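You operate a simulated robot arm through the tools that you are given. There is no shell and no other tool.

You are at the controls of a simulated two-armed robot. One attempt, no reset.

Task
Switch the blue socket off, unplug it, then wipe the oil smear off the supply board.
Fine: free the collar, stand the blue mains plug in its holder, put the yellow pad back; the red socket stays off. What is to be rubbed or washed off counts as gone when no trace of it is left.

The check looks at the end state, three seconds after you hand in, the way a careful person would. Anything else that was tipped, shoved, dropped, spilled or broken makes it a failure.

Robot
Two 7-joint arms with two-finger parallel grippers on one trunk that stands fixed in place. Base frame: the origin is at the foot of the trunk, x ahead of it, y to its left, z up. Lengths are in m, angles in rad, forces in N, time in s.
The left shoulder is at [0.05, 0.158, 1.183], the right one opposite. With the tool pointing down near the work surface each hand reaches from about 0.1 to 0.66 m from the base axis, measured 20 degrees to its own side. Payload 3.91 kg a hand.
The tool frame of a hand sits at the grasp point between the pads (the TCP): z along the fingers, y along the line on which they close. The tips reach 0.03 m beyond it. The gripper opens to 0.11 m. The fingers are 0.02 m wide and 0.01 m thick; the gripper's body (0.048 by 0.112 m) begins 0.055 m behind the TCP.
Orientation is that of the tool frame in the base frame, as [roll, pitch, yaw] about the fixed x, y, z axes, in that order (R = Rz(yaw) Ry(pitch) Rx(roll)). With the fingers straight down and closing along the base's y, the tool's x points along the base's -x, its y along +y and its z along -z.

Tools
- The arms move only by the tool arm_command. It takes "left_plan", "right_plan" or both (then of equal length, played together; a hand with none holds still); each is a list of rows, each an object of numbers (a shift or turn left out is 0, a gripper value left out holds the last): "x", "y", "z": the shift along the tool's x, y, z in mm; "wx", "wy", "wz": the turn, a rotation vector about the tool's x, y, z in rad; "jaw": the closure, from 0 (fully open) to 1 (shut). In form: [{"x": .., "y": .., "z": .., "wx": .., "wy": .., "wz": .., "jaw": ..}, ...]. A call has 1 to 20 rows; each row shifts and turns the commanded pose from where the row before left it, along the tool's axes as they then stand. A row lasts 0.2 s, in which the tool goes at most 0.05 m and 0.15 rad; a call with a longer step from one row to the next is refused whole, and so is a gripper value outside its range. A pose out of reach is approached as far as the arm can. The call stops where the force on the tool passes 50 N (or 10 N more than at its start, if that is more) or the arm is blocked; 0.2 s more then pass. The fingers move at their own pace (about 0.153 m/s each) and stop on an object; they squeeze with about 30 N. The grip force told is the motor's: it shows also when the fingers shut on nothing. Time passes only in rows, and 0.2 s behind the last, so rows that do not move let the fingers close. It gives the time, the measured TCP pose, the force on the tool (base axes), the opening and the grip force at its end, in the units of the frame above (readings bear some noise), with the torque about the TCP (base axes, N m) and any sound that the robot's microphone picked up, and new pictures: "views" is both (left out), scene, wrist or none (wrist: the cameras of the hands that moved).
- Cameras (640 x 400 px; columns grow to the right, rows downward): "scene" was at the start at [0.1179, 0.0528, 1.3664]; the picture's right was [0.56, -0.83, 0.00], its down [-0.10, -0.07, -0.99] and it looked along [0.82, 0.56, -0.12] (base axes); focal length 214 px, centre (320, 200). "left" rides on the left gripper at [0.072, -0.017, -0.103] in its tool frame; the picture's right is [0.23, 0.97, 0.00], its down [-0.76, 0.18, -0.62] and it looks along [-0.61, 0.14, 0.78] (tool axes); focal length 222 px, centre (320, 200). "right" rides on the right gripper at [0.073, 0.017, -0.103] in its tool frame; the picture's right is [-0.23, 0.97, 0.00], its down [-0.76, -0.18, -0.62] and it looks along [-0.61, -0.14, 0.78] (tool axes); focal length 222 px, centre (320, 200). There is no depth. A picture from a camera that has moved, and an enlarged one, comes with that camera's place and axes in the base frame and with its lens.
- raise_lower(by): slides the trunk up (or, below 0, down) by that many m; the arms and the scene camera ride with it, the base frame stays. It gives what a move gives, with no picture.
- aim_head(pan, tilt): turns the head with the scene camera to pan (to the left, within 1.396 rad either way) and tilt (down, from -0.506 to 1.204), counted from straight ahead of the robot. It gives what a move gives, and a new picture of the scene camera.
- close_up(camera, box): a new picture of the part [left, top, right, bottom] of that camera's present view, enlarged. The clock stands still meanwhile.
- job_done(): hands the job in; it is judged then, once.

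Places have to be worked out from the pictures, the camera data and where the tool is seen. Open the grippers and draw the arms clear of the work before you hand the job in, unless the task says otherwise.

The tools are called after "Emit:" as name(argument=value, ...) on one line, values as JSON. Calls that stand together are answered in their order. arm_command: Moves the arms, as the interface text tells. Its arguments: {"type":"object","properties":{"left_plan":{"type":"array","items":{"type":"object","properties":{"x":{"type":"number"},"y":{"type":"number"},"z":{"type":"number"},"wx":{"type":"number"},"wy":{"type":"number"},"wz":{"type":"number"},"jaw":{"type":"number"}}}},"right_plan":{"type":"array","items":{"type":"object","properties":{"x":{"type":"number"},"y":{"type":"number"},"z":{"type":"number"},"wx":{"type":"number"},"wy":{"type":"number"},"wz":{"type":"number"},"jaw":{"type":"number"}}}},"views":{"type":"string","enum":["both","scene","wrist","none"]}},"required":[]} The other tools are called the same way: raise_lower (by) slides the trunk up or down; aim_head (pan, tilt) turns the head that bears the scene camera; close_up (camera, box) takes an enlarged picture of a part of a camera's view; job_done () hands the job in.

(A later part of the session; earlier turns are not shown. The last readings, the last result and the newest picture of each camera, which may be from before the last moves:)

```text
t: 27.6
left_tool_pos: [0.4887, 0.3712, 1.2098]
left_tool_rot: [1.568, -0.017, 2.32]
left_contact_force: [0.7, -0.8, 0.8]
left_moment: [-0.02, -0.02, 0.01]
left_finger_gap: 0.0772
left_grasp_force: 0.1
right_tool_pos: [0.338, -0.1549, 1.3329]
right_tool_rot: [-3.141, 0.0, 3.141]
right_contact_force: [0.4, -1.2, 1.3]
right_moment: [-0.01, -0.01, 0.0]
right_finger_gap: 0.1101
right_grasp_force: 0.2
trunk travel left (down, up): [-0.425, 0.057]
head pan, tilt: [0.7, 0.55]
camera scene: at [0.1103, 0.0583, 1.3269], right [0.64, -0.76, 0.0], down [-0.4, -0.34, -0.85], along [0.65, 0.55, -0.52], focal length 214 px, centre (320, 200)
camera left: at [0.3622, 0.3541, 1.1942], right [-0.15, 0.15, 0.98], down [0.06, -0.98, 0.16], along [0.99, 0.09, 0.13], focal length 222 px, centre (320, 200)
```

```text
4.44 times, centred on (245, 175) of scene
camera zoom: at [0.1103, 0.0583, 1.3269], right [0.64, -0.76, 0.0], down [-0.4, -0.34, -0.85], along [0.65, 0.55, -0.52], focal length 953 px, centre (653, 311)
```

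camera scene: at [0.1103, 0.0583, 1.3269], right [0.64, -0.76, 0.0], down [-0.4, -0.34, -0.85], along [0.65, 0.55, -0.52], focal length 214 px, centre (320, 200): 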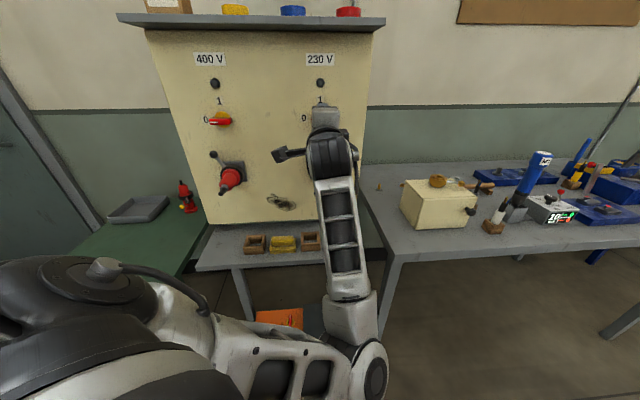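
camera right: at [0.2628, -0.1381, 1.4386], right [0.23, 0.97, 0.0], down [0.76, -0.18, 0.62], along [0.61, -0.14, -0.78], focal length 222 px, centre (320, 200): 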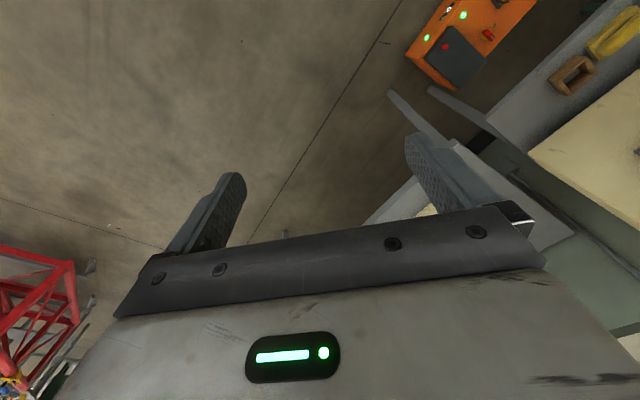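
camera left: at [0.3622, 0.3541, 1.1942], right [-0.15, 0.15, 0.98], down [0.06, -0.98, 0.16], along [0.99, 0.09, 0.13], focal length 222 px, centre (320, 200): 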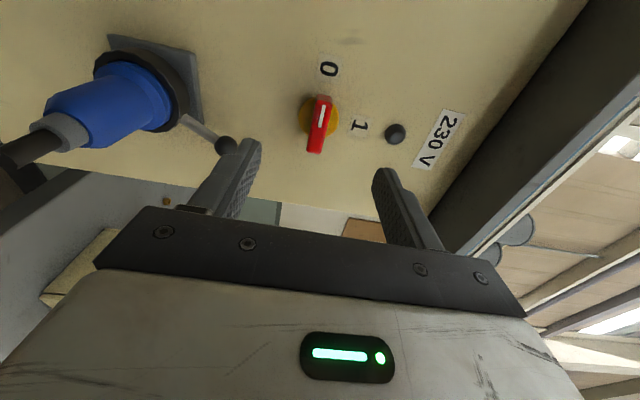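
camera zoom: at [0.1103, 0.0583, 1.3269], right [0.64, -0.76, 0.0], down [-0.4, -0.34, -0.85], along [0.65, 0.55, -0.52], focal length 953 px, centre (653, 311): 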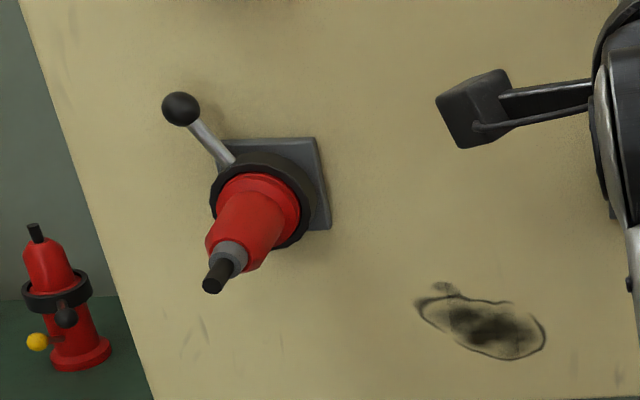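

The collar axis is near lateral −0.062 (in line below the switch) at z ≈ 1.048. The lever ball is near (0.592, 0.414, 1.123), about 25° right of vertical at radius 0.083. I roll the hand back to camera-up and bring it in front of the ball.

Emit:
arm_command(left_plan=[{"wz": 0.15, "jaw": 0.5}, {"wz": 0.15}, {"wz": 0.15}, {"wz": 0.15}, {"wz": 0.15}, {"wz": 0.15}, {"wz": 0.15}, {"wz": 0.15}, {"wz": 0.15}, {"wz": 0.15}, {"wz": 0.08}, {"y": 20, "x": -40}, {"y": 17, "x": -40}, {}], views="both")

```text
t: 30.6
left_tool_pos: [0.5157, 0.3451, 1.1305]
left_tool_rot: [-1.566, -1.549, -0.832]
left_contact_force: [0.1, 0.0, 0.2]
left_moment: [-0.04, -0.03, 0.01]
left_finger_gap: 0.0551
left_grasp_force: 0.1
right_tool_pos: [0.3367, -0.1544, 1.3354]
right_tool_rot: [3.141, -0.001, -3.14]
right_contact_force: [0.0, -0.1, -0.2]
right_moment: [0.0, -0.05, 0.02]
right_finger_gap: 0.11
right_grasp_force: 0.0
trunk travel left (down, up): [-0.425, 0.057]
head pan, tilt: [0.7, 0.55]
camera scene: at [0.1103, 0.0584, 1.3269], right [0.64, -0.76, 0.0], down [-0.4, -0.34, -0.85], along [0.65, 0.55, -0.52], focal length 214 px, centre (320, 200)
camera left: at [0.4278, 0.2856, 1.2038], right [0.66, -0.72, 0.21], down [-0.35, -0.54, -0.77], along [0.66, 0.44, -0.61], focal length 222 px, centre (320, 200)
```

scene: 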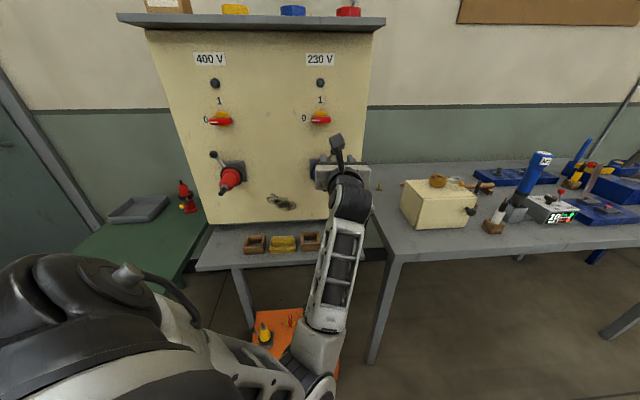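
left: 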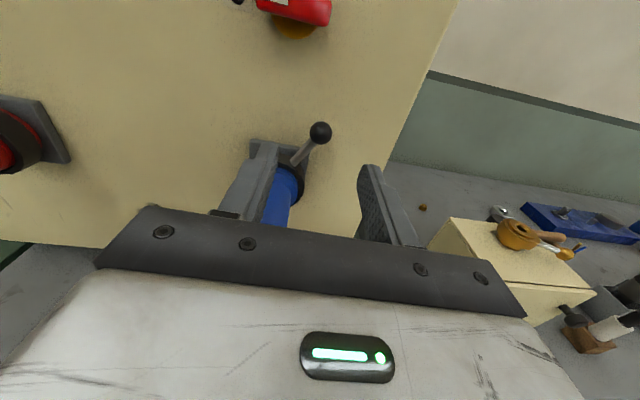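

The ball is centred between the open fingers. I go forward about 85 mm so the fingertips straddle the ball.

Emit:
arm_command(left_plan=[{"z": 22}, {"z": 22}, {"z": 21}, {"z": 18, "x": -5}, {}], views="both")

Emit:
close_up(camera="left", box=[200, 60, 440, 210])

```text
t: 31.8
left_tool_pos: [0.5753, 0.4004, 1.1272]
left_tool_rot: [-1.564, -1.55, -0.835]
left_contact_force: [0.7, 0.2, 0.0]
left_moment: [-0.05, 0.0, 0.05]
left_finger_gap: 0.0552
left_grasp_force: 0.0
right_tool_pos: [0.3375, -0.1547, 1.3343]
right_tool_rot: [3.14, 0.0, 3.141]
right_contact_force: [0.3, 0.5, 0.4]
right_moment: [0.06, 0.0, -0.02]
right_finger_gap: 0.1101
right_grasp_force: 0.1
trunk travel left (down, up): [-0.425, 0.057]
head pan, tilt: [0.7, 0.55]
camera scene: at [0.1104, 0.0584, 1.3269], right [0.64, -0.76, 0.0], down [-0.4, -0.34, -0.85], along [0.65, 0.55, -0.52], focal length 214 px, centre (320, 200)
camera left: at [0.4887, 0.3417, 1.1996], right [0.66, -0.72, 0.21], down [-0.35, -0.54, -0.77], along [0.66, 0.43, -0.61], focal length 222 px, centre (320, 200)
```

scene: 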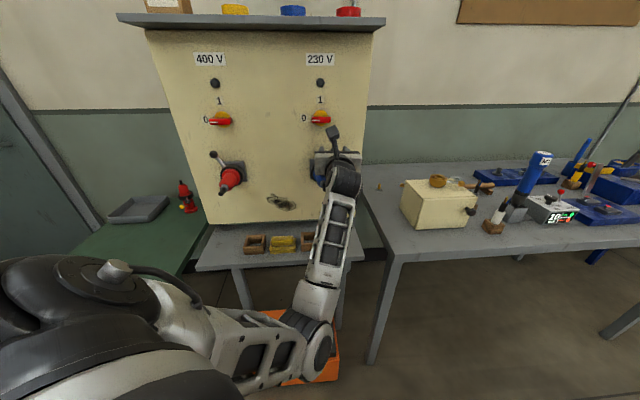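
left: 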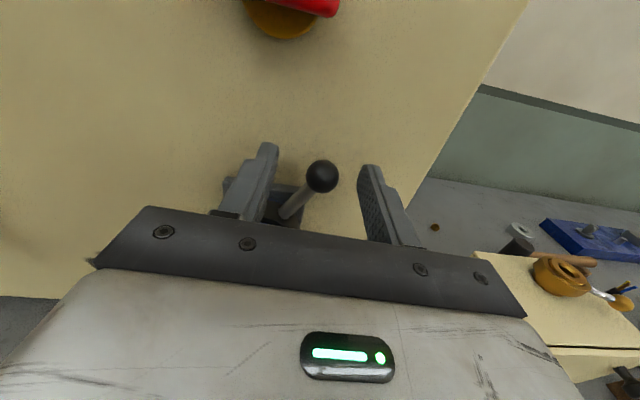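

```text
2.67 times, centred on (320, 135) of left
camera zoom: at [0.4887, 0.3417, 1.1996], right [0.66, -0.72, 0.21], down [-0.35, -0.54, -0.77], along [0.66, 0.43, -0.61], focal length 592 px, centre (320, 373)
```

zoom: 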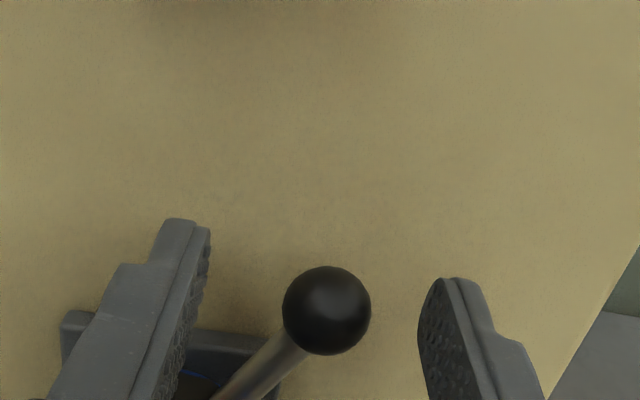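

The ball sits between the fingers. I narrow them to a loose cage and first try turning the lever counter-clockwise (left), watching forces.

Emit:
arm_command(left_plan=[{"z": 8, "jaw": 0.75}, {}, {"y": -12, "x": 4}, {"y": -12, "x": 3}, {"y": -12, "x": 1}], views="wrist")

```text
t: 33.0
left_tool_pos: [0.5552, 0.4334, 1.1362]
left_tool_rot: [-1.607, -1.549, -0.791]
left_contact_force: [0.1, -0.5, -1.1]
left_moment: [0.03, 0.01, 0.01]
left_finger_gap: 0.0277
left_grasp_force: 0.7
right_tool_pos: [0.3377, -0.1555, 1.3336]
right_tool_rot: [-3.14, 0.0, -3.141]
right_contact_force: [-0.7, -0.4, 1.4]
right_moment: [-0.02, 0.0, -0.01]
right_finger_gap: 0.11
right_grasp_force: 0.0
trunk travel left (down, up): [-0.425, 0.057]
head pan, tilt: [0.7, 0.55]
camera left: at [0.4684, 0.3744, 1.2086], right [0.66, -0.72, 0.21], down [-0.35, -0.54, -0.76], along [0.66, 0.43, -0.61], focal length 222 px, centre (320, 200)
```

left: 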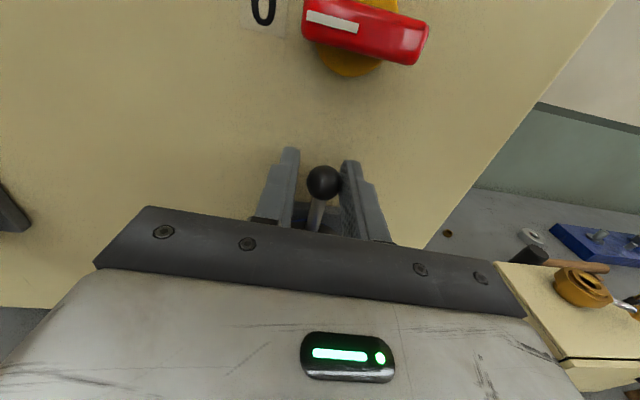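

The lever follows easily. I keep going along the arc to the left.

Emit:
arm_command(left_plan=[{"y": -12, "x": -1}, {"y": -12, "x": -3}, {"y": -11, "x": -5}, {"y": -10, "x": -7}], views="wrist")

```text
t: 34.0
left_tool_pos: [0.5266, 0.462, 1.1251]
left_tool_rot: [-0.989, -1.551, -1.416]
left_contact_force: [17.7, -8.4, 16.3]
left_moment: [-0.25, -0.49, -0.09]
left_finger_gap: 0.0363
left_grasp_force: 8.9
right_tool_pos: [0.3386, -0.1569, 1.333]
right_tool_rot: [3.138, 0.001, -3.141]
right_contact_force: [-0.5, 0.4, -0.3]
right_moment: [-0.03, 0.0, 0.01]
right_finger_gap: 0.1099
right_grasp_force: 0.3
trunk travel left (down, up): [-0.425, 0.057]
head pan, tilt: [0.7, 0.55]
camera left: at [0.4375, 0.4032, 1.1955], right [0.65, -0.73, 0.21], down [-0.35, -0.53, -0.77], along [0.67, 0.43, -0.6], focal length 222 px, centre (320, 200)
```

left: 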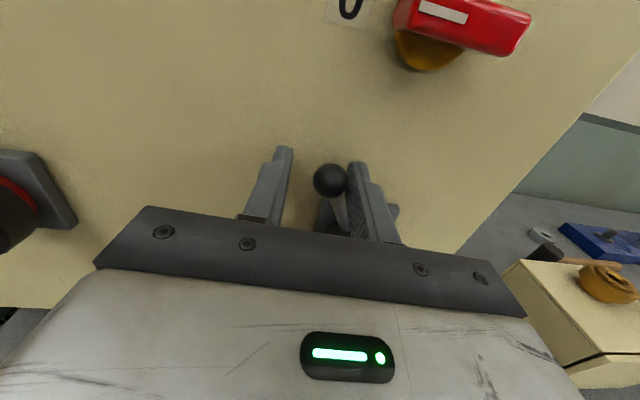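

The force has grown to 18 N to the right and 16 N up at about 28° left of vertical, which may be an end stop. I push a few more millimetres along the tangent to find out.

Emit:
arm_command(left_plan=[{"y": -5, "x": -4}, {"y": -4, "x": -3}, {}], views="both")

```text
t: 34.8
left_tool_pos: [0.5233, 0.4643, 1.1226]
left_tool_rot: [-0.595, -1.538, -1.823]
left_contact_force: [31.7, -18.4, 34.8]
left_moment: [-0.59, -1.01, -0.27]
left_finger_gap: 0.0442
left_grasp_force: 16.9
right_tool_pos: [0.3386, -0.1599, 1.3317]
right_tool_rot: [3.135, 0.0, 3.141]
right_contact_force: [-0.4, -0.7, 0.0]
right_moment: [-0.01, -0.02, 0.01]
right_finger_gap: 0.1098
right_grasp_force: 0.1
trunk travel left (down, up): [-0.425, 0.057]
head pan, tilt: [0.7, 0.55]
camera scene: at [0.1115, 0.0533, 1.3272], right [0.64, -0.76, 0.0], down [-0.4, -0.33, -0.85], along [0.65, 0.55, -0.52], focal length 214 px, centre (320, 200)
camera left: at [0.4323, 0.4052, 1.1923], right [0.65, -0.73, 0.21], down [-0.34, -0.52, -0.78], along [0.68, 0.43, -0.59], focal length 222 px, centre (320, 200)
```

scene: 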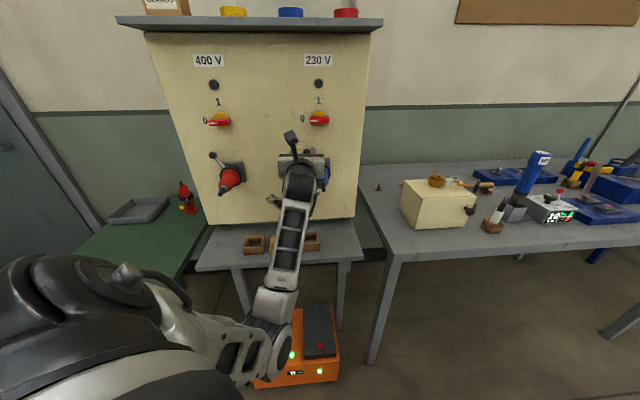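
left: 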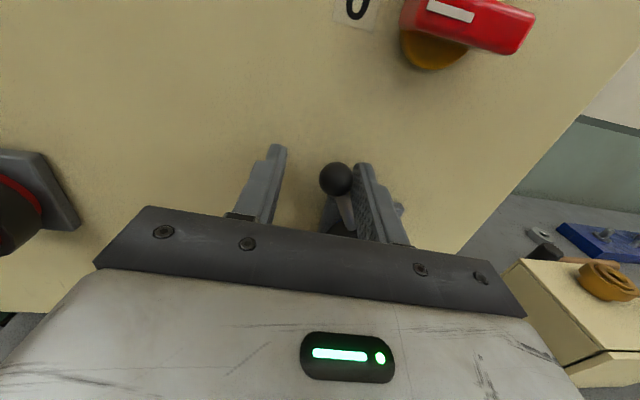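

The force keeps rising, so that is an end stop: the lever swung about 55° from its locked position. I relax the push and back away to look at the collar.

Emit:
arm_command(left_plan=[{"y": 8, "x": 5}, {"y": 3, "jaw": 0.5}, {}, {"z": -20}, {"z": -30}, {"z": -30}, {"z": -20}], views="both")

Emit:
close_up(camera="left", box=[180, 80, 500, 280])

```text
t: 36.4
left_tool_pos: [0.4513, 0.395, 1.1165]
left_tool_rot: [-1.618, -1.549, -0.779]
left_contact_force: [-0.4, 0.2, 0.1]
left_moment: [-0.01, -0.01, -0.01]
left_finger_gap: 0.055
left_grasp_force: 0.0
right_tool_pos: [0.3361, -0.1544, 1.3338]
right_tool_rot: [3.141, 0.0, 3.141]
right_contact_force: [-0.6, -0.1, 0.1]
right_moment: [-0.02, -0.02, -0.01]
right_finger_gap: 0.1101
right_grasp_force: 0.1
trunk travel left (down, up): [-0.425, 0.057]
head pan, tilt: [0.7, 0.55]
camera scene: at [0.1103, 0.0584, 1.3269], right [0.64, -0.76, 0.0], down [-0.4, -0.34, -0.85], along [0.65, 0.55, -0.52], focal length 214 px, centre (320, 200)
camera left: at [0.3649, 0.3373, 1.19], right [0.66, -0.72, 0.21], down [-0.35, -0.54, -0.76], along [0.66, 0.44, -0.61], focal length 222 px, centre (320, 200)
```

scene: 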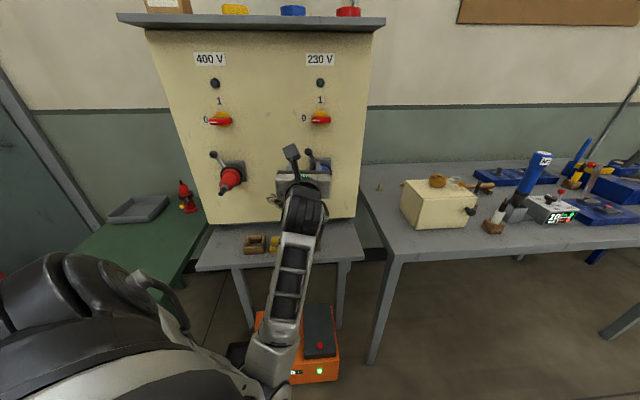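
left: 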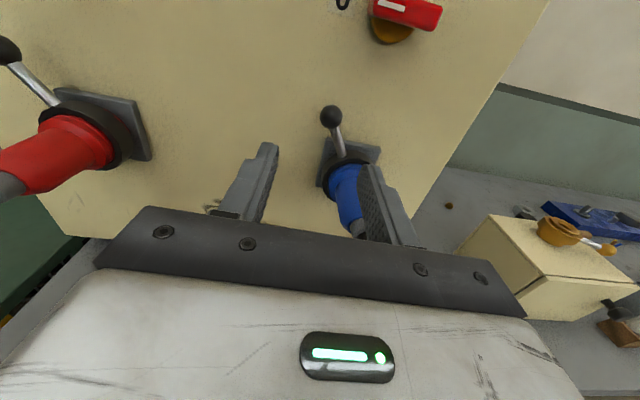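

```text
2.00 times, centred on (340, 180) of left
camera zoom: at [0.3649, 0.3373, 1.19], right [0.66, -0.72, 0.21], down [-0.35, -0.54, -0.76], along [0.66, 0.44, -0.61], focal length 444 px, centre (280, 240)
```

zoom: 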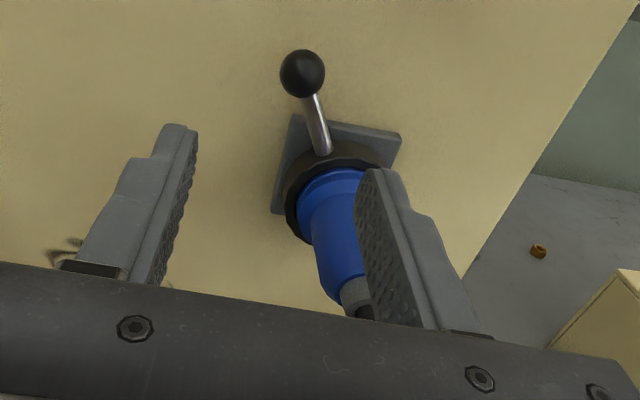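

The lever is now about 27° left of vertical. Next is the plug: its barrel spans n ≈ 0.65–0.71 with a cable stub to about 0.61, on the axis at lateral −0.063, z 1.048. I back off and line up coaxially with the fingers open.

Emit:
arm_command(left_plan=[{"z": -25, "jaw": 0.15}, {"z": -20}, {"x": -23, "y": 16}, {"x": -23, "y": 16}, {"x": -22, "y": 15}, {}], views="both")

Emit:
close_up(camera="left", box=[160, 40, 480, 240])

Emit:
close_up(camera="scene", box=[220, 200, 340, 275])

```text
t: 37.3
left_tool_pos: [0.4375, 0.3578, 1.1643]
left_tool_rot: [0.496, -1.404, -2.885]
left_contact_force: [0.1, -0.1, 0.0]
left_moment: [-0.02, 0.02, 0.01]
left_finger_gap: 0.0935
left_grasp_force: 0.1
right_tool_pos: [0.3356, -0.1558, 1.3332]
right_tool_rot: [3.139, 0.0, -3.141]
right_contact_force: [-0.2, 0.3, -0.1]
right_moment: [-0.04, -0.02, -0.02]
right_finger_gap: 0.1102
right_grasp_force: 0.1
trunk travel left (down, up): [-0.425, 0.057]
head pan, tilt: [0.7, 0.55]
stopped in row 4 (left hand): the arm was blocked; the commanded pose is now the measured one
camera scene: at [0.1103, 0.0585, 1.3269], right [0.64, -0.76, 0.0], down [-0.4, -0.34, -0.85], along [0.65, 0.55, -0.52], focal length 214 px, centre (320, 200)
camera left: at [0.3392, 0.296, 1.2193], right [0.62, -0.72, 0.3], down [-0.21, -0.52, -0.83], along [0.76, 0.45, -0.47], focal length 222 px, centre (320, 200)
```

scene: 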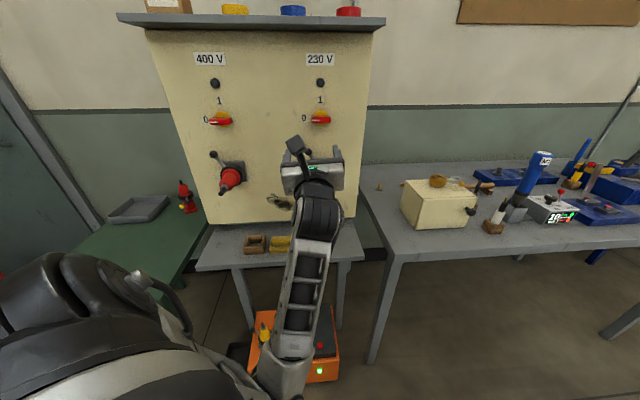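
left: 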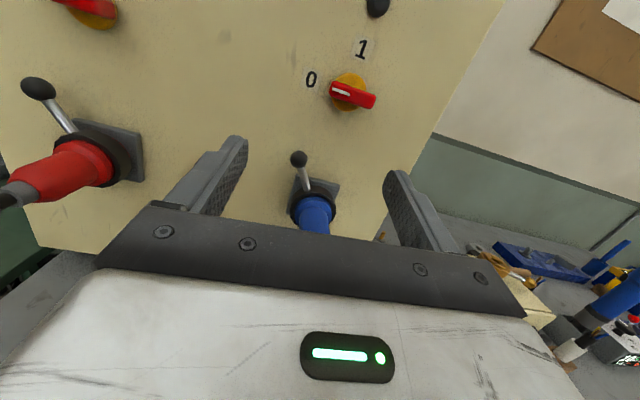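

```text
2.00 times, centred on (320, 140) of left
camera zoom: at [0.3392, 0.296, 1.2193], right [0.62, -0.72, 0.3], down [-0.21, -0.52, -0.83], along [0.76, 0.45, -0.47], focal length 444 px, centre (320, 320)
```

zoom: 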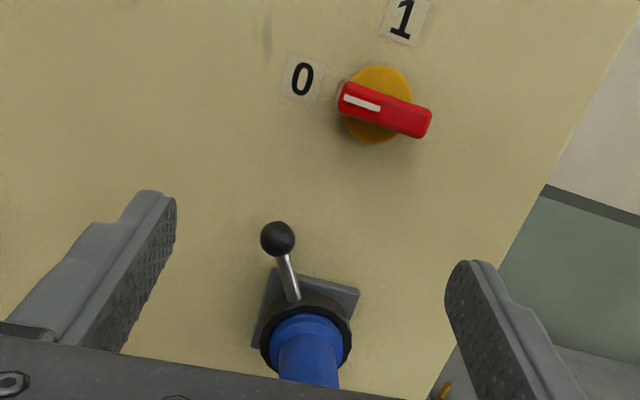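

```text
5.33 times, centred on (280, 238) of scene
camera zoom: at [0.1103, 0.0585, 1.3269], right [0.64, -0.76, 0.0], down [-0.4, -0.34, -0.85], along [0.65, 0.55, -0.52], focal length 1144 px, centre (533, 0)
```

zoom: 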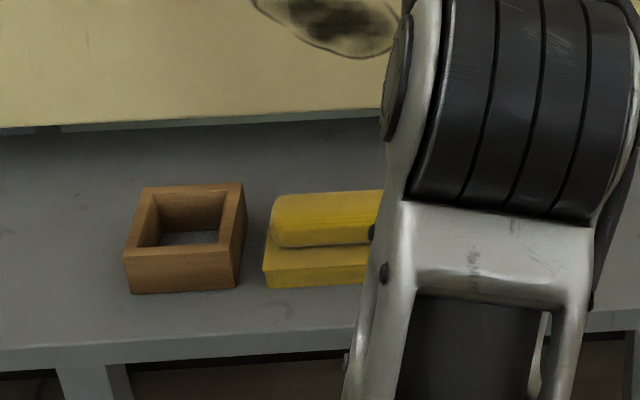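

Retracting here runs into the arm's inner limit, since the hand rose and tilted. I lower the trunk so the plug sits at shoulder level, where the arm worked well, beginning with 0.06 m.

Emit:
raise_lower(by=-0.06)

Emit:
arm_command(left_plan=[{"wy": -0.07, "wz": 0.04, "y": 8}, {"wy": -0.07, "wz": 0.04, "y": 8}, {"y": 8}, {}], views="both")

```text
t: 38.3
left_tool_pos: [0.4379, 0.3571, 1.1032]
left_tool_rot: [0.494, -1.405, -2.885]
left_contact_force: [0.1, -0.5, -0.6]
left_moment: [0.0, -0.03, 0.01]
left_finger_gap: 0.0935
left_grasp_force: 0.0
right_tool_pos: [0.3371, -0.153, 1.2741]
right_tool_rot: [3.141, -0.001, -3.14]
right_contact_force: [0.3, -0.4, 0.1]
right_moment: [-0.02, 0.0, -0.03]
right_finger_gap: 0.1102
right_grasp_force: 0.0
trunk travel left (down, up): [-0.365, 0.117]
head pan, tilt: [0.7, 0.55]
```

```text
t: 39.3
left_tool_pos: [0.4547, 0.3386, 1.1036]
left_tool_rot: [-0.66, -1.567, -1.731]
left_contact_force: [-0.2, 0.1, -0.5]
left_moment: [0.02, -0.03, -0.03]
left_finger_gap: 0.0934
left_grasp_force: 0.1
right_tool_pos: [0.3365, -0.1544, 1.2739]
right_tool_rot: [-3.14, 0.0, 3.141]
right_contact_force: [0.2, 0.1, -0.2]
right_moment: [0.01, 0.0, 0.0]
right_finger_gap: 0.1099
right_grasp_force: 0.0
trunk travel left (down, up): [-0.365, 0.117]
head pan, tilt: [0.7, 0.55]
camera scene: at [0.1104, 0.0584, 1.2669], right [0.64, -0.76, 0.0], down [-0.4, -0.34, -0.85], along [0.65, 0.55, -0.52], focal length 214 px, centre (320, 200)
camera left: at [0.3662, 0.2805, 1.1749], right [0.66, -0.71, 0.22], down [-0.33, -0.55, -0.76], along [0.67, 0.43, -0.6], focal length 222 px, centre (320, 200)
```

scene: 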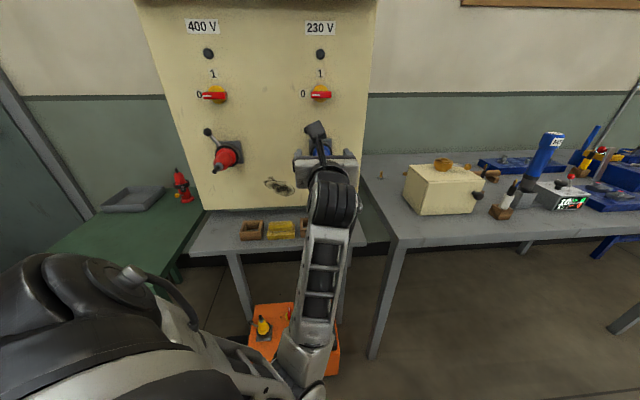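
left: 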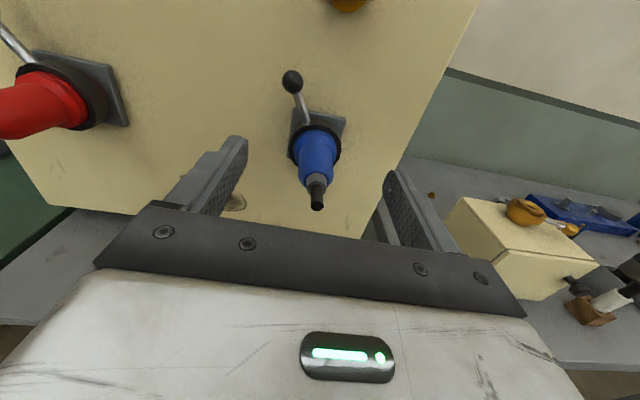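

The plug axis reads lateral ≈ −0.065, z ≈ 1.052, with the stub end at n ≈ 0.61. I shift 6 mm right and lower the trunk another 0.052 m.

Emit:
arm_command(left_plan=[{"y": 6}, {}], views="none")

Emit:
raise_lower(by=-0.052)

Emit:
arm_command(left_plan=[{}], views="both")

```text
t: 39.9
left_tool_pos: [0.458, 0.3363, 1.1052]
left_tool_rot: [-0.55, -1.564, -1.842]
left_contact_force: [0.7, -0.6, -1.0]
left_moment: [0.03, 0.01, -0.05]
left_finger_gap: 0.0935
left_grasp_force: 0.1
right_tool_pos: [0.3366, -0.1551, 1.275]
right_tool_rot: [3.139, 0.0, -3.141]
right_contact_force: [-0.1, -0.2, -0.3]
right_moment: [0.0, -0.01, 0.02]
right_finger_gap: 0.1101
right_grasp_force: 0.0
trunk travel left (down, up): [-0.365, 0.117]
head pan, tilt: [0.7, 0.55]
```

```text
t: 40.8
left_tool_pos: [0.4579, 0.3361, 1.0523]
left_tool_rot: [-0.385, -1.564, -2.0]
left_contact_force: [0.0, -0.2, -0.9]
left_moment: [0.0, 0.01, 0.04]
left_finger_gap: 0.0935
left_grasp_force: 0.1
right_tool_pos: [0.3361, -0.155, 1.2214]
right_tool_rot: [-3.141, 0.001, -3.14]
right_contact_force: [-0.3, -0.9, 0.0]
right_moment: [0.01, 0.02, 0.02]
right_finger_gap: 0.11
right_grasp_force: 0.1
trunk travel left (down, up): [-0.313, 0.169]
head pan, tilt: [0.7, 0.55]
```

```text
t: 41.2
left_tool_pos: [0.459, 0.3351, 1.0518]
left_tool_rot: [-0.391, -1.563, -1.998]
left_contact_force: [-0.7, -0.5, -0.3]
left_moment: [0.01, 0.0, 0.02]
left_finger_gap: 0.0937
left_grasp_force: 0.0
right_tool_pos: [0.3381, -0.1541, 1.2207]
right_tool_rot: [3.14, 0.001, 3.141]
right_contact_force: [0.3, -0.3, 0.6]
right_moment: [-0.03, 0.01, 0.0]
right_finger_gap: 0.1097
right_grasp_force: 0.0
trunk travel left (down, up): [-0.313, 0.169]
head pan, tilt: [0.7, 0.55]
camera scene: at [0.1104, 0.0584, 1.2149], right [0.64, -0.76, 0.0], down [-0.4, -0.34, -0.85], along [0.65, 0.55, -0.52], focal length 214 px, centre (320, 200)
camera left: at [0.3698, 0.2765, 1.1239], right [0.66, -0.71, 0.22], down [-0.33, -0.55, -0.77], along [0.67, 0.43, -0.6], focal length 222 px, centre (320, 200)
```

scene: 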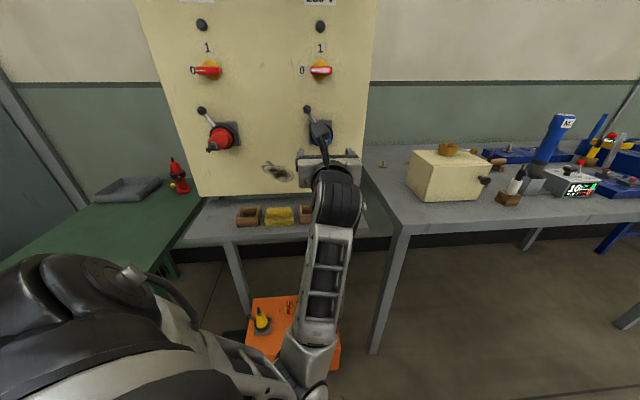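
left: 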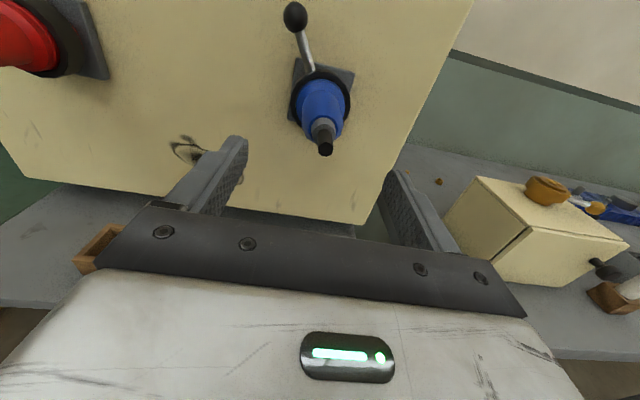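

Triangulating against the last view, the plug axis is about 10 mm higher (z ≈ 1.062) and the stub end is at n ≈ 0.60. I raise 10 mm and go forward 77 mm with the fingers either side of the barrel.

Emit:
arm_command(left_plan=[{"x": 10}, {"z": 20}, {"z": 20}, {"z": 20}, {"z": 17}, {}], views="both")

Emit:
close_up(camera="left", box=[160, 60, 480, 260])

```text
t: 42.6
left_tool_pos: [0.5147, 0.3886, 1.0631]
left_tool_rot: [-0.324, -1.566, -2.065]
left_contact_force: [-0.4, -0.1, 0.1]
left_moment: [-0.02, 0.02, 0.01]
left_finger_gap: 0.0934
left_grasp_force: 0.0
right_tool_pos: [0.3375, -0.1557, 1.2217]
right_tool_rot: [-3.141, -0.001, -3.141]
right_contact_force: [-0.3, -0.3, -0.6]
right_moment: [-0.01, 0.02, 0.02]
right_finger_gap: 0.1101
right_grasp_force: 0.1
trunk travel left (down, up): [-0.313, 0.169]
head pan, tilt: [0.7, 0.55]
camera scene: at [0.1104, 0.0585, 1.2149], right [0.64, -0.76, 0.0], down [-0.4, -0.34, -0.85], along [0.65, 0.55, -0.52], focal length 214 px, centre (320, 200)
camera left: at [0.4261, 0.3307, 1.1345], right [0.66, -0.71, 0.23], down [-0.33, -0.55, -0.77], along [0.67, 0.43, -0.6], focal length 222 px, centre (320, 200)
```

scene: 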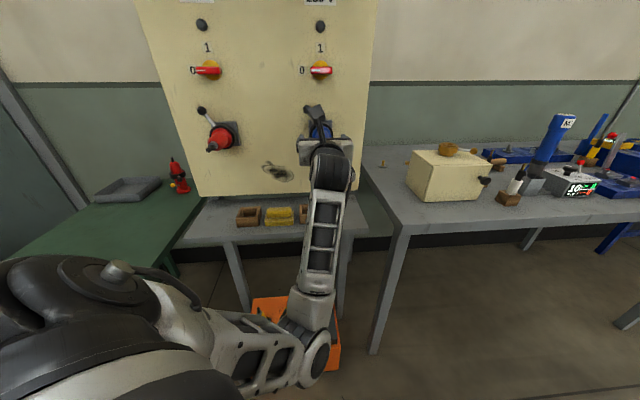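
left: 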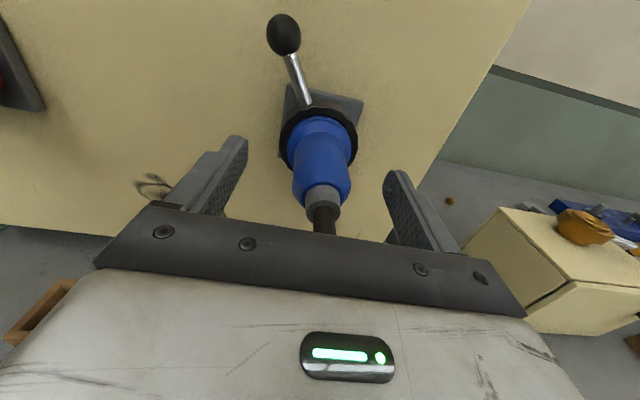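

```text
2.00 times, centred on (320, 160) of left
camera zoom: at [0.4261, 0.3307, 1.1345], right [0.66, -0.71, 0.23], down [-0.33, -0.55, -0.77], along [0.67, 0.43, -0.6], focal length 444 px, centre (320, 280)
```

zoom: 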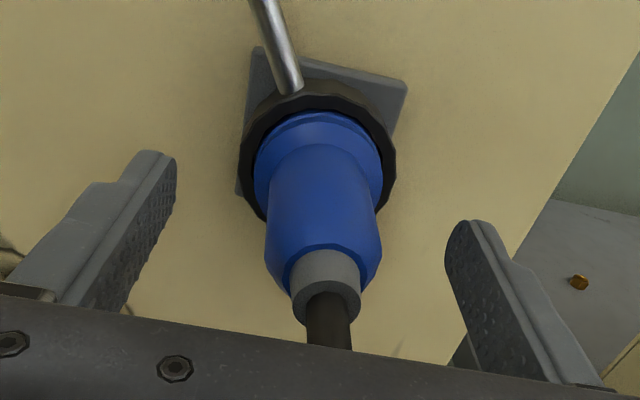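

It's centred on the barrel. I go 6 mm further and close on it.

Emit:
arm_command(left_plan=[{"z": 6}, {"jaw": 1.0}, {}, {}, {}], views="wrist")

```text
t: 43.8
left_tool_pos: [0.5187, 0.3936, 1.0626]
left_tool_rot: [-0.596, -1.565, -1.793]
left_contact_force: [-3.0, -0.9, -0.7]
left_moment: [-0.08, 0.08, 0.29]
left_finger_gap: 0.0352
left_grasp_force: 30.5
right_tool_pos: [0.3364, -0.1542, 1.222]
right_tool_rot: [-3.14, 0.001, -3.141]
right_contact_force: [-0.3, 0.3, 0.1]
right_moment: [-0.03, 0.01, 0.01]
right_finger_gap: 0.1099
right_grasp_force: 0.0
trunk travel left (down, up): [-0.313, 0.169]
head pan, tilt: [0.7, 0.55]
camera left: at [0.4305, 0.3347, 1.1339], right [0.67, -0.71, 0.22], down [-0.33, -0.55, -0.76], along [0.67, 0.43, -0.6], focal length 222 px, centre (320, 200)
```

left: 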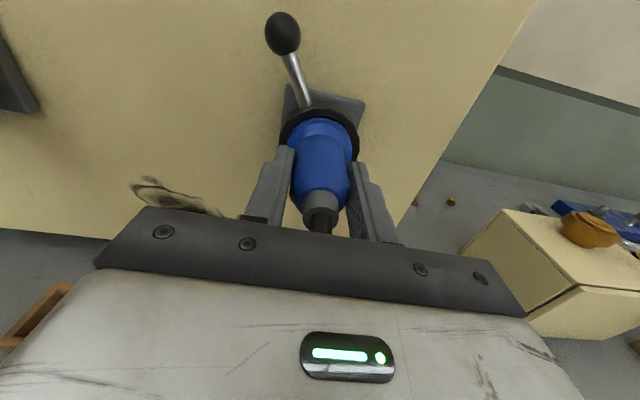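

I hold the barrel (35 mm) and pull straight out, gently first.

Emit:
arm_command(left_plan=[{"z": -4}, {"z": -4}, {"z": -5}, {"z": -6}], views="wrist")

```text
t: 44.8
left_tool_pos: [0.5055, 0.3774, 1.0629]
left_tool_rot: [-0.396, -1.566, -1.993]
left_contact_force: [-0.4, 1.6, 0.1]
left_moment: [-0.07, 0.01, 0.1]
left_finger_gap: 0.0353
left_grasp_force: 30.2
right_tool_pos: [0.3377, -0.1546, 1.222]
right_tool_rot: [3.141, 0.0, 3.141]
right_contact_force: [0.2, -0.1, -0.1]
right_moment: [-0.04, 0.0, 0.07]
right_finger_gap: 0.1098
right_grasp_force: 0.0
trunk travel left (down, up): [-0.313, 0.169]
head pan, tilt: [0.7, 0.55]
camera left: at [0.4173, 0.3196, 1.1344], right [0.66, -0.71, 0.23], down [-0.33, -0.55, -0.76], along [0.67, 0.43, -0.6], focal length 222 px, centre (320, 200)
```

left: 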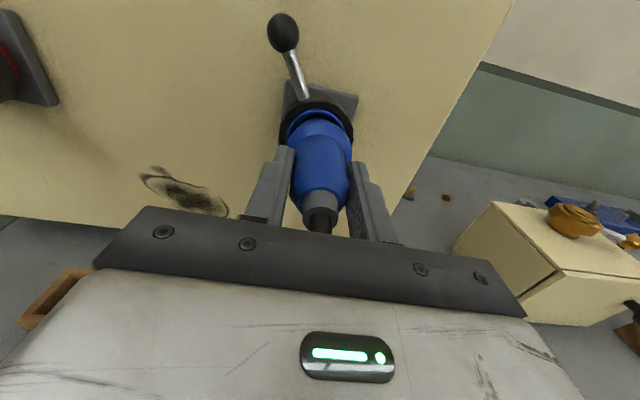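

The collar is free and the plug slides out with the hand. I pull on.

Emit:
arm_command(left_plan=[{"z": -10}, {"z": -12}, {"z": -14}, {"z": -14}, {"z": -10}], views="both")

Emit:
close_up(camera="left", box=[160, 40, 480, 240])

```text
t: 46.0
left_tool_pos: [0.4613, 0.3392, 1.0632]
left_tool_rot: [-0.195, -1.56, -2.195]
left_contact_force: [-0.1, -0.1, -0.5]
left_moment: [-0.03, 0.01, -0.01]
left_finger_gap: 0.0352
left_grasp_force: 29.9
right_tool_pos: [0.3376, -0.155, 1.2222]
right_tool_rot: [-3.14, 0.0, -3.141]
right_contact_force: [0.0, 0.5, -0.2]
right_moment: [0.01, -0.03, 0.03]
right_finger_gap: 0.1102
right_grasp_force: 0.0
trunk travel left (down, up): [-0.313, 0.169]
head pan, tilt: [0.7, 0.55]
camera scene: at [0.1105, 0.0585, 1.2149], right [0.64, -0.76, 0.0], down [-0.4, -0.34, -0.85], along [0.65, 0.55, -0.52], focal length 214 px, centre (320, 200)
camera left: at [0.3731, 0.2803, 1.1347], right [0.66, -0.71, 0.23], down [-0.33, -0.55, -0.77], along [0.67, 0.44, -0.6], focal length 222 px, centre (320, 200)
```

scene: 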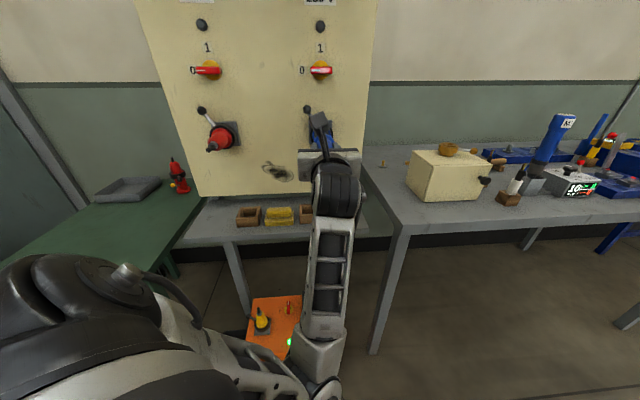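
left: 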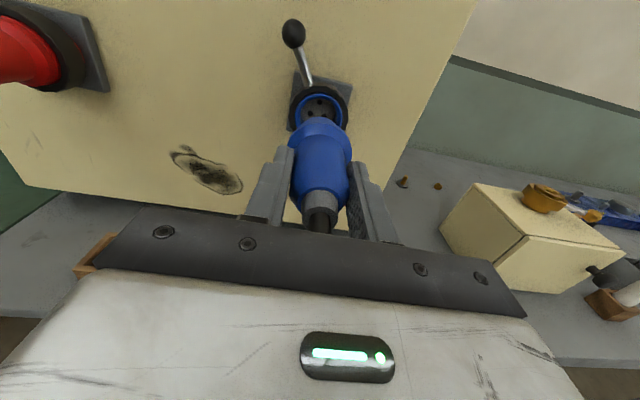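

```text
2.00 times, centred on (320, 140) of left
camera zoom: at [0.3731, 0.2803, 1.1347], right [0.66, -0.71, 0.23], down [-0.33, -0.55, -0.77], along [0.67, 0.44, -0.6], focal length 444 px, centre (320, 320)
```

zoom: 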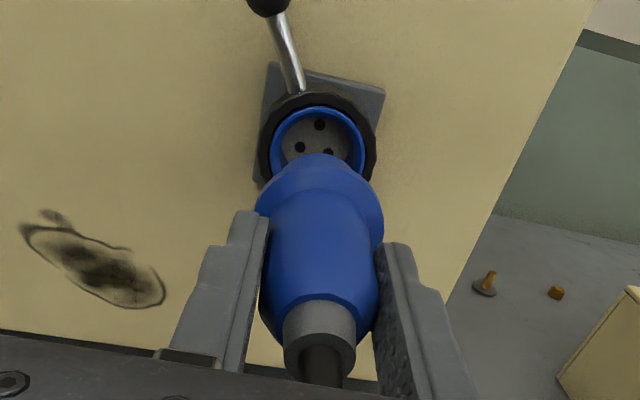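

The plug is out. The right holder, near (0.49, 0.42), lies under the blue socket, and the left one lies under the red. To set the plug down with the camera away from the board I roll the hand 180° and then tip it down.

Emit:
arm_command(left_plan=[{"wz": -0.15}, {"wz": -0.15}, {"wz": -0.15}, {"wz": -0.15}, {"wz": -0.15}, {"wz": -0.15}, {"wz": -0.15}, {"wz": -0.15}, {"wz": -0.15}, {"wz": -0.15}, {"wz": -0.15}, {"wz": -0.15}, {"wz": -0.15}, {"wz": -0.15}, {"wz": -0.15}, {"wz": -0.15}], views="both")

```text
t: 49.4
left_tool_pos: [0.4614, 0.3387, 1.0718]
left_tool_rot: [1.531, 0.846, 2.294]
left_contact_force: [0.1, 0.6, -1.2]
left_moment: [-0.02, 0.05, -0.02]
left_finger_gap: 0.0352
left_grasp_force: 30.2
right_tool_pos: [0.3371, -0.1545, 1.2226]
right_tool_rot: [-3.14, -0.001, 3.141]
right_contact_force: [0.5, 0.2, -0.2]
right_moment: [0.02, 0.03, 0.0]
right_finger_gap: 0.1101
right_grasp_force: 0.0
trunk travel left (down, up): [-0.313, 0.169]
head pan, tilt: [0.7, 0.55]
camera scene: at [0.1105, 0.0585, 1.2149], right [0.64, -0.76, 0.0], down [-0.4, -0.34, -0.85], along [0.65, 0.55, -0.52], focal length 214 px, centre (320, 200)
camera left: at [0.3623, 0.2944, 1.005], right [-0.61, 0.63, 0.48], down [-0.21, -0.71, 0.67], along [0.76, 0.31, 0.57], focal length 222 px, centre (320, 200)
```

scene: 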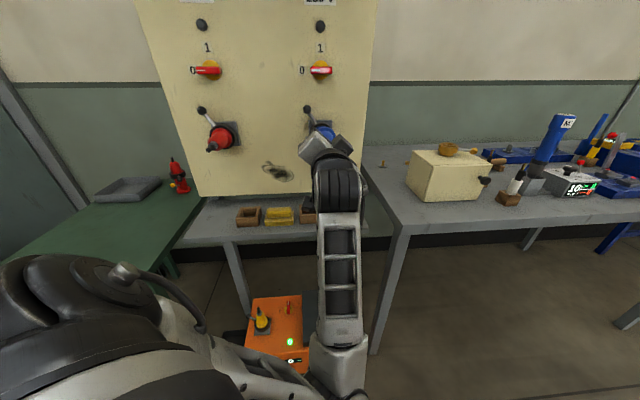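
left: 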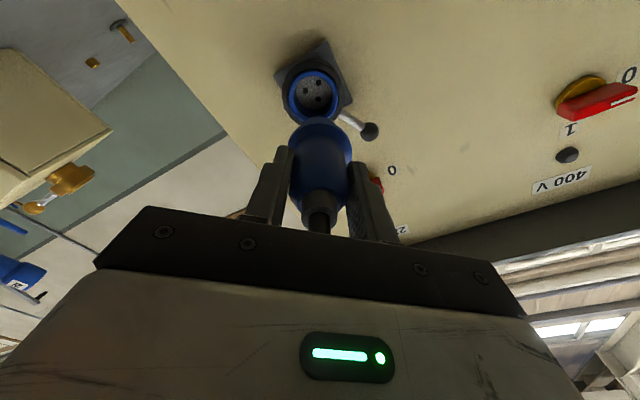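

I finish the roll and tip the hand down, holding the TCP in place.

Emit:
arm_command(left_plan=[{"wz": -0.145}, {"wz": -0.145}, {"wz": -0.145}, {"wz": -0.145}, {"wz": -0.145}, {"wy": 0.143}, {"wy": 0.143}, {"wy": 0.143}, {"wy": 0.143}, {"wy": 0.143}, {"wy": 0.143}, {"wy": 0.143}, {"wy": 0.143}, {"wy": 0.143}, {"wy": 0.143}, {"wy": 0.143}], views="both")

```text
t: 52.8
left_tool_pos: [0.4526, 0.3587, 1.0737]
left_tool_rot: [3.12, 0.002, -2.391]
left_contact_force: [0.3, -0.8, -0.6]
left_moment: [0.05, -0.03, 0.0]
left_finger_gap: 0.0348
left_grasp_force: 29.9
left hand out of reach, approached as far as the arm can: row 5
right_tool_pos: [0.3367, -0.1539, 1.2225]
right_tool_rot: [-3.141, 0.0, -3.141]
right_contact_force: [0.3, 0.3, -0.1]
right_moment: [-0.02, -0.01, -0.02]
right_finger_gap: 0.1099
right_grasp_force: 0.0
trunk travel left (down, up): [-0.313, 0.169]
head pan, tilt: [0.7, 0.55]
camera scene: at [0.1104, 0.0586, 1.2149], right [0.64, -0.76, 0.0], down [-0.4, -0.34, -0.85], along [0.65, 0.55, -0.52], focal length 214 px, centre (320, 200)
camera left: at [0.4124, 0.2955, 1.1771], right [-0.83, 0.56, 0.02], down [0.44, 0.64, 0.63], along [0.34, 0.53, -0.78], focal length 222 px, centre (320, 200)
```

scene: 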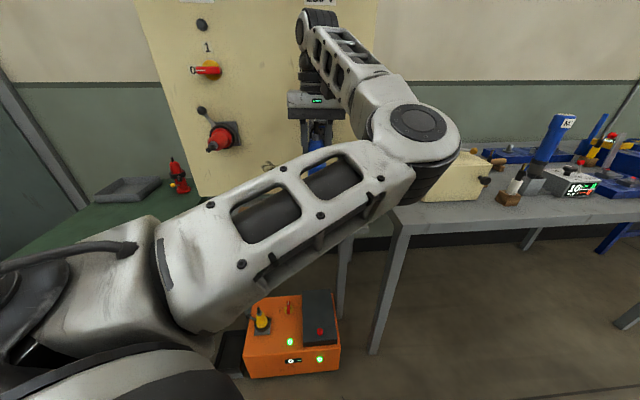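
left: 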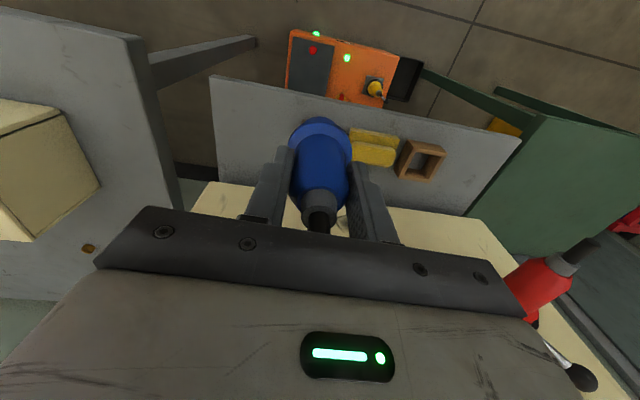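

The hand now points down with the plug's pins down, and the plug hides the right holder. I shift left so the holder comes into view for measuring.

Emit:
arm_command(left_plan=[{"y": 30}, {"y": 40}, {"y": 40}, {}], views="both")

Emit:
close_up(camera="left", box=[160, 60, 480, 260])

```text
t: 53.8
left_tool_pos: [0.3781, 0.4384, 1.0739]
left_tool_rot: [3.12, 0.004, -2.39]
left_contact_force: [0.5, 0.9, -0.7]
left_moment: [-0.01, 0.01, 0.0]
left_finger_gap: 0.0347
left_grasp_force: 29.8
right_tool_pos: [0.3384, -0.1538, 1.2213]
right_tool_rot: [-3.142, 0.0, 3.141]
right_contact_force: [-0.1, -0.2, -0.1]
right_moment: [-0.01, 0.03, 0.0]
right_finger_gap: 0.11
right_grasp_force: 0.1
trunk travel left (down, up): [-0.313, 0.169]
head pan, tilt: [0.7, 0.55]
camera scene: at [0.1104, 0.0586, 1.2149], right [0.64, -0.76, 0.0], down [-0.4, -0.34, -0.85], along [0.65, 0.55, -0.52], focal length 214 px, centre (320, 200)
camera left: at [0.3373, 0.3737, 1.1774], right [-0.83, 0.56, 0.02], down [0.44, 0.64, 0.63], along [0.34, 0.53, -0.78], focal length 222 px, centre (320, 200)
```

scene: 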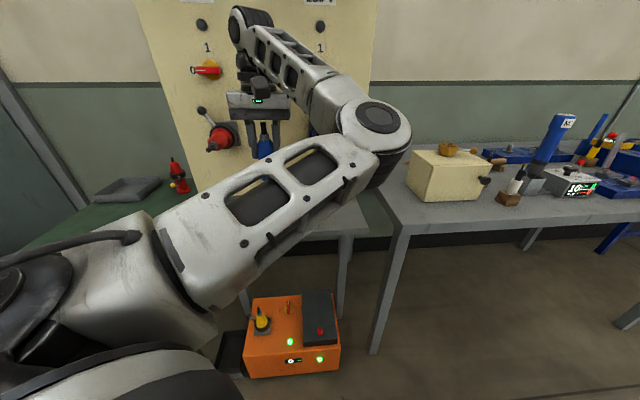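
left: 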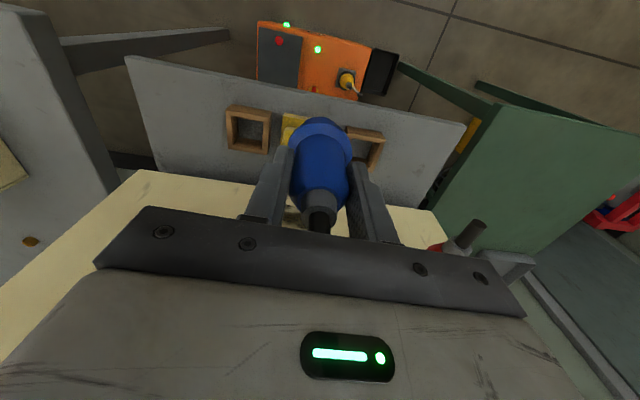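

```text
2.00 times, centred on (320, 160) of left
camera zoom: at [0.3373, 0.3737, 1.1774], right [-0.83, 0.56, 0.02], down [0.44, 0.64, 0.63], along [0.34, 0.53, -0.78], focal length 444 px, centre (320, 280)
```

zoom: 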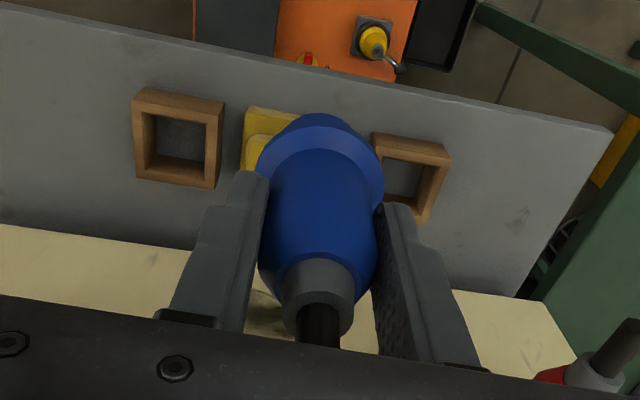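

The right holder is visible, with outer size about 65 mm and inner about 45 mm, centred near (0.494, 0.424) with its top at z ≈ 0.85. I check the plug's length below the fingers from the scene camera.

Emit:
close_up(camera="scene", box=[200, 70, 330, 200])

```text
3.08 times, centred on (265, 135) of scene
camera zoom: at [0.1104, 0.0586, 1.2149], right [0.64, -0.76, 0.0], down [-0.4, -0.34, -0.85], along [0.65, 0.55, -0.52], focal length 660 px, centre (489, 400)
```

zoom: 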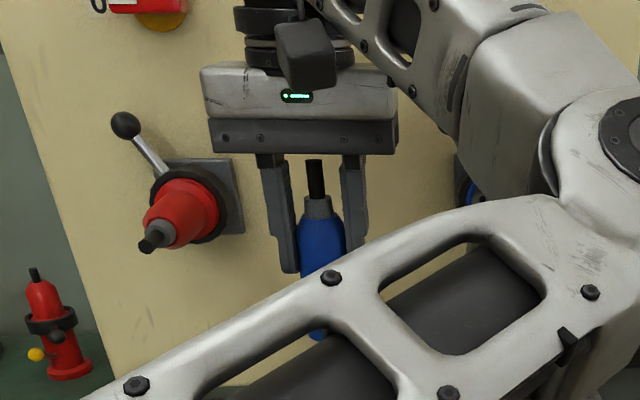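

The plug reaches about 80 mm below the TCP, and its axis matches the tool axis. I enlarge the right holder to fix its centre.

Emit:
close_up(camera="left", box=[200, 90, 296, 170])

```text
5.00 times, centred on (248, 130) of left
camera zoom: at [0.3373, 0.3737, 1.1774], right [-0.83, 0.56, 0.02], down [0.44, 0.64, 0.63], along [0.34, 0.53, -0.78], focal length 1111 px, centre (680, 550)
```

zoom: 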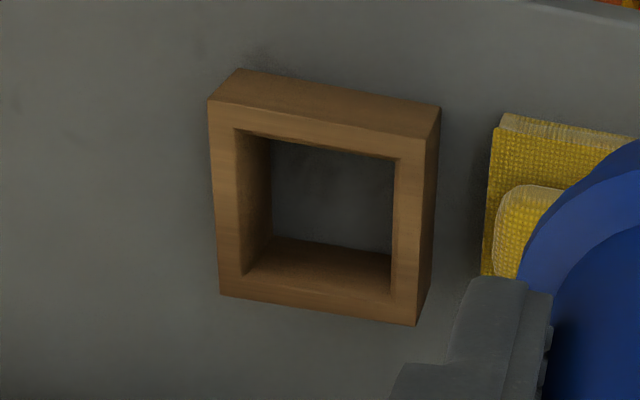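

The holder is about 65 mm square and 32 mm tall, with its top near z 0.86. I drop 60 mm here (the plug bottom stays well clear of the pad) for a second angle.

Emit:
arm_command(left_plan=[{"wx": 0.02, "z": 20}, {"z": 20}, {"z": 20}, {}], views="wrist")

Emit:
close_up(camera="left", box=[160, 60, 288, 140])

```text
t: 54.8
left_tool_pos: [0.3781, 0.44, 1.0146]
left_tool_rot: [-3.14, 0.004, -2.389]
left_contact_force: [0.4, -0.4, -1.4]
left_moment: [0.02, 0.0, -0.02]
left_finger_gap: 0.0351
left_grasp_force: 30.2
right_tool_pos: [0.3376, -0.1543, 1.222]
right_tool_rot: [-3.139, 0.0, -3.141]
right_contact_force: [0.0, 0.5, -0.3]
right_moment: [0.0, -0.01, -0.06]
right_finger_gap: 0.11
right_grasp_force: 0.0
trunk travel left (down, up): [-0.313, 0.169]
head pan, tilt: [0.7, 0.55]
camera left: at [0.3353, 0.3774, 1.1181], right [-0.83, 0.56, 0.0], down [0.43, 0.65, 0.63], along [0.35, 0.52, -0.78], focal length 222 px, centre (320, 200)
```

left: 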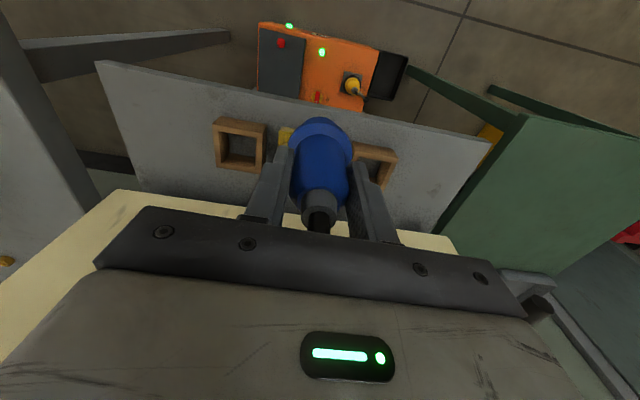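

```text
5.00 times, centred on (224, 100) of left
camera zoom: at [0.3353, 0.3774, 1.1181], right [-0.83, 0.56, 0.0], down [0.43, 0.65, 0.63], along [0.35, 0.52, -0.78], focal length 1111 px, centre (800, 700)
```

zoom: 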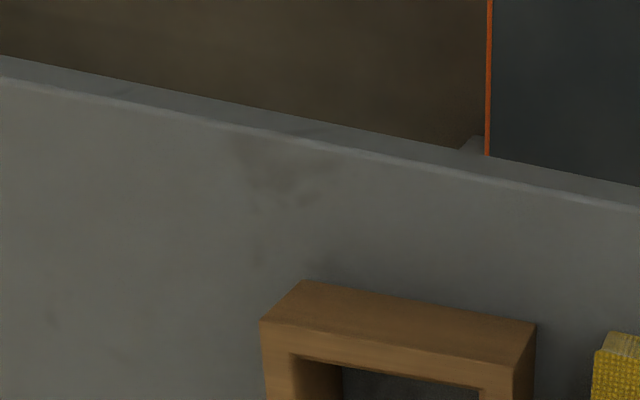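

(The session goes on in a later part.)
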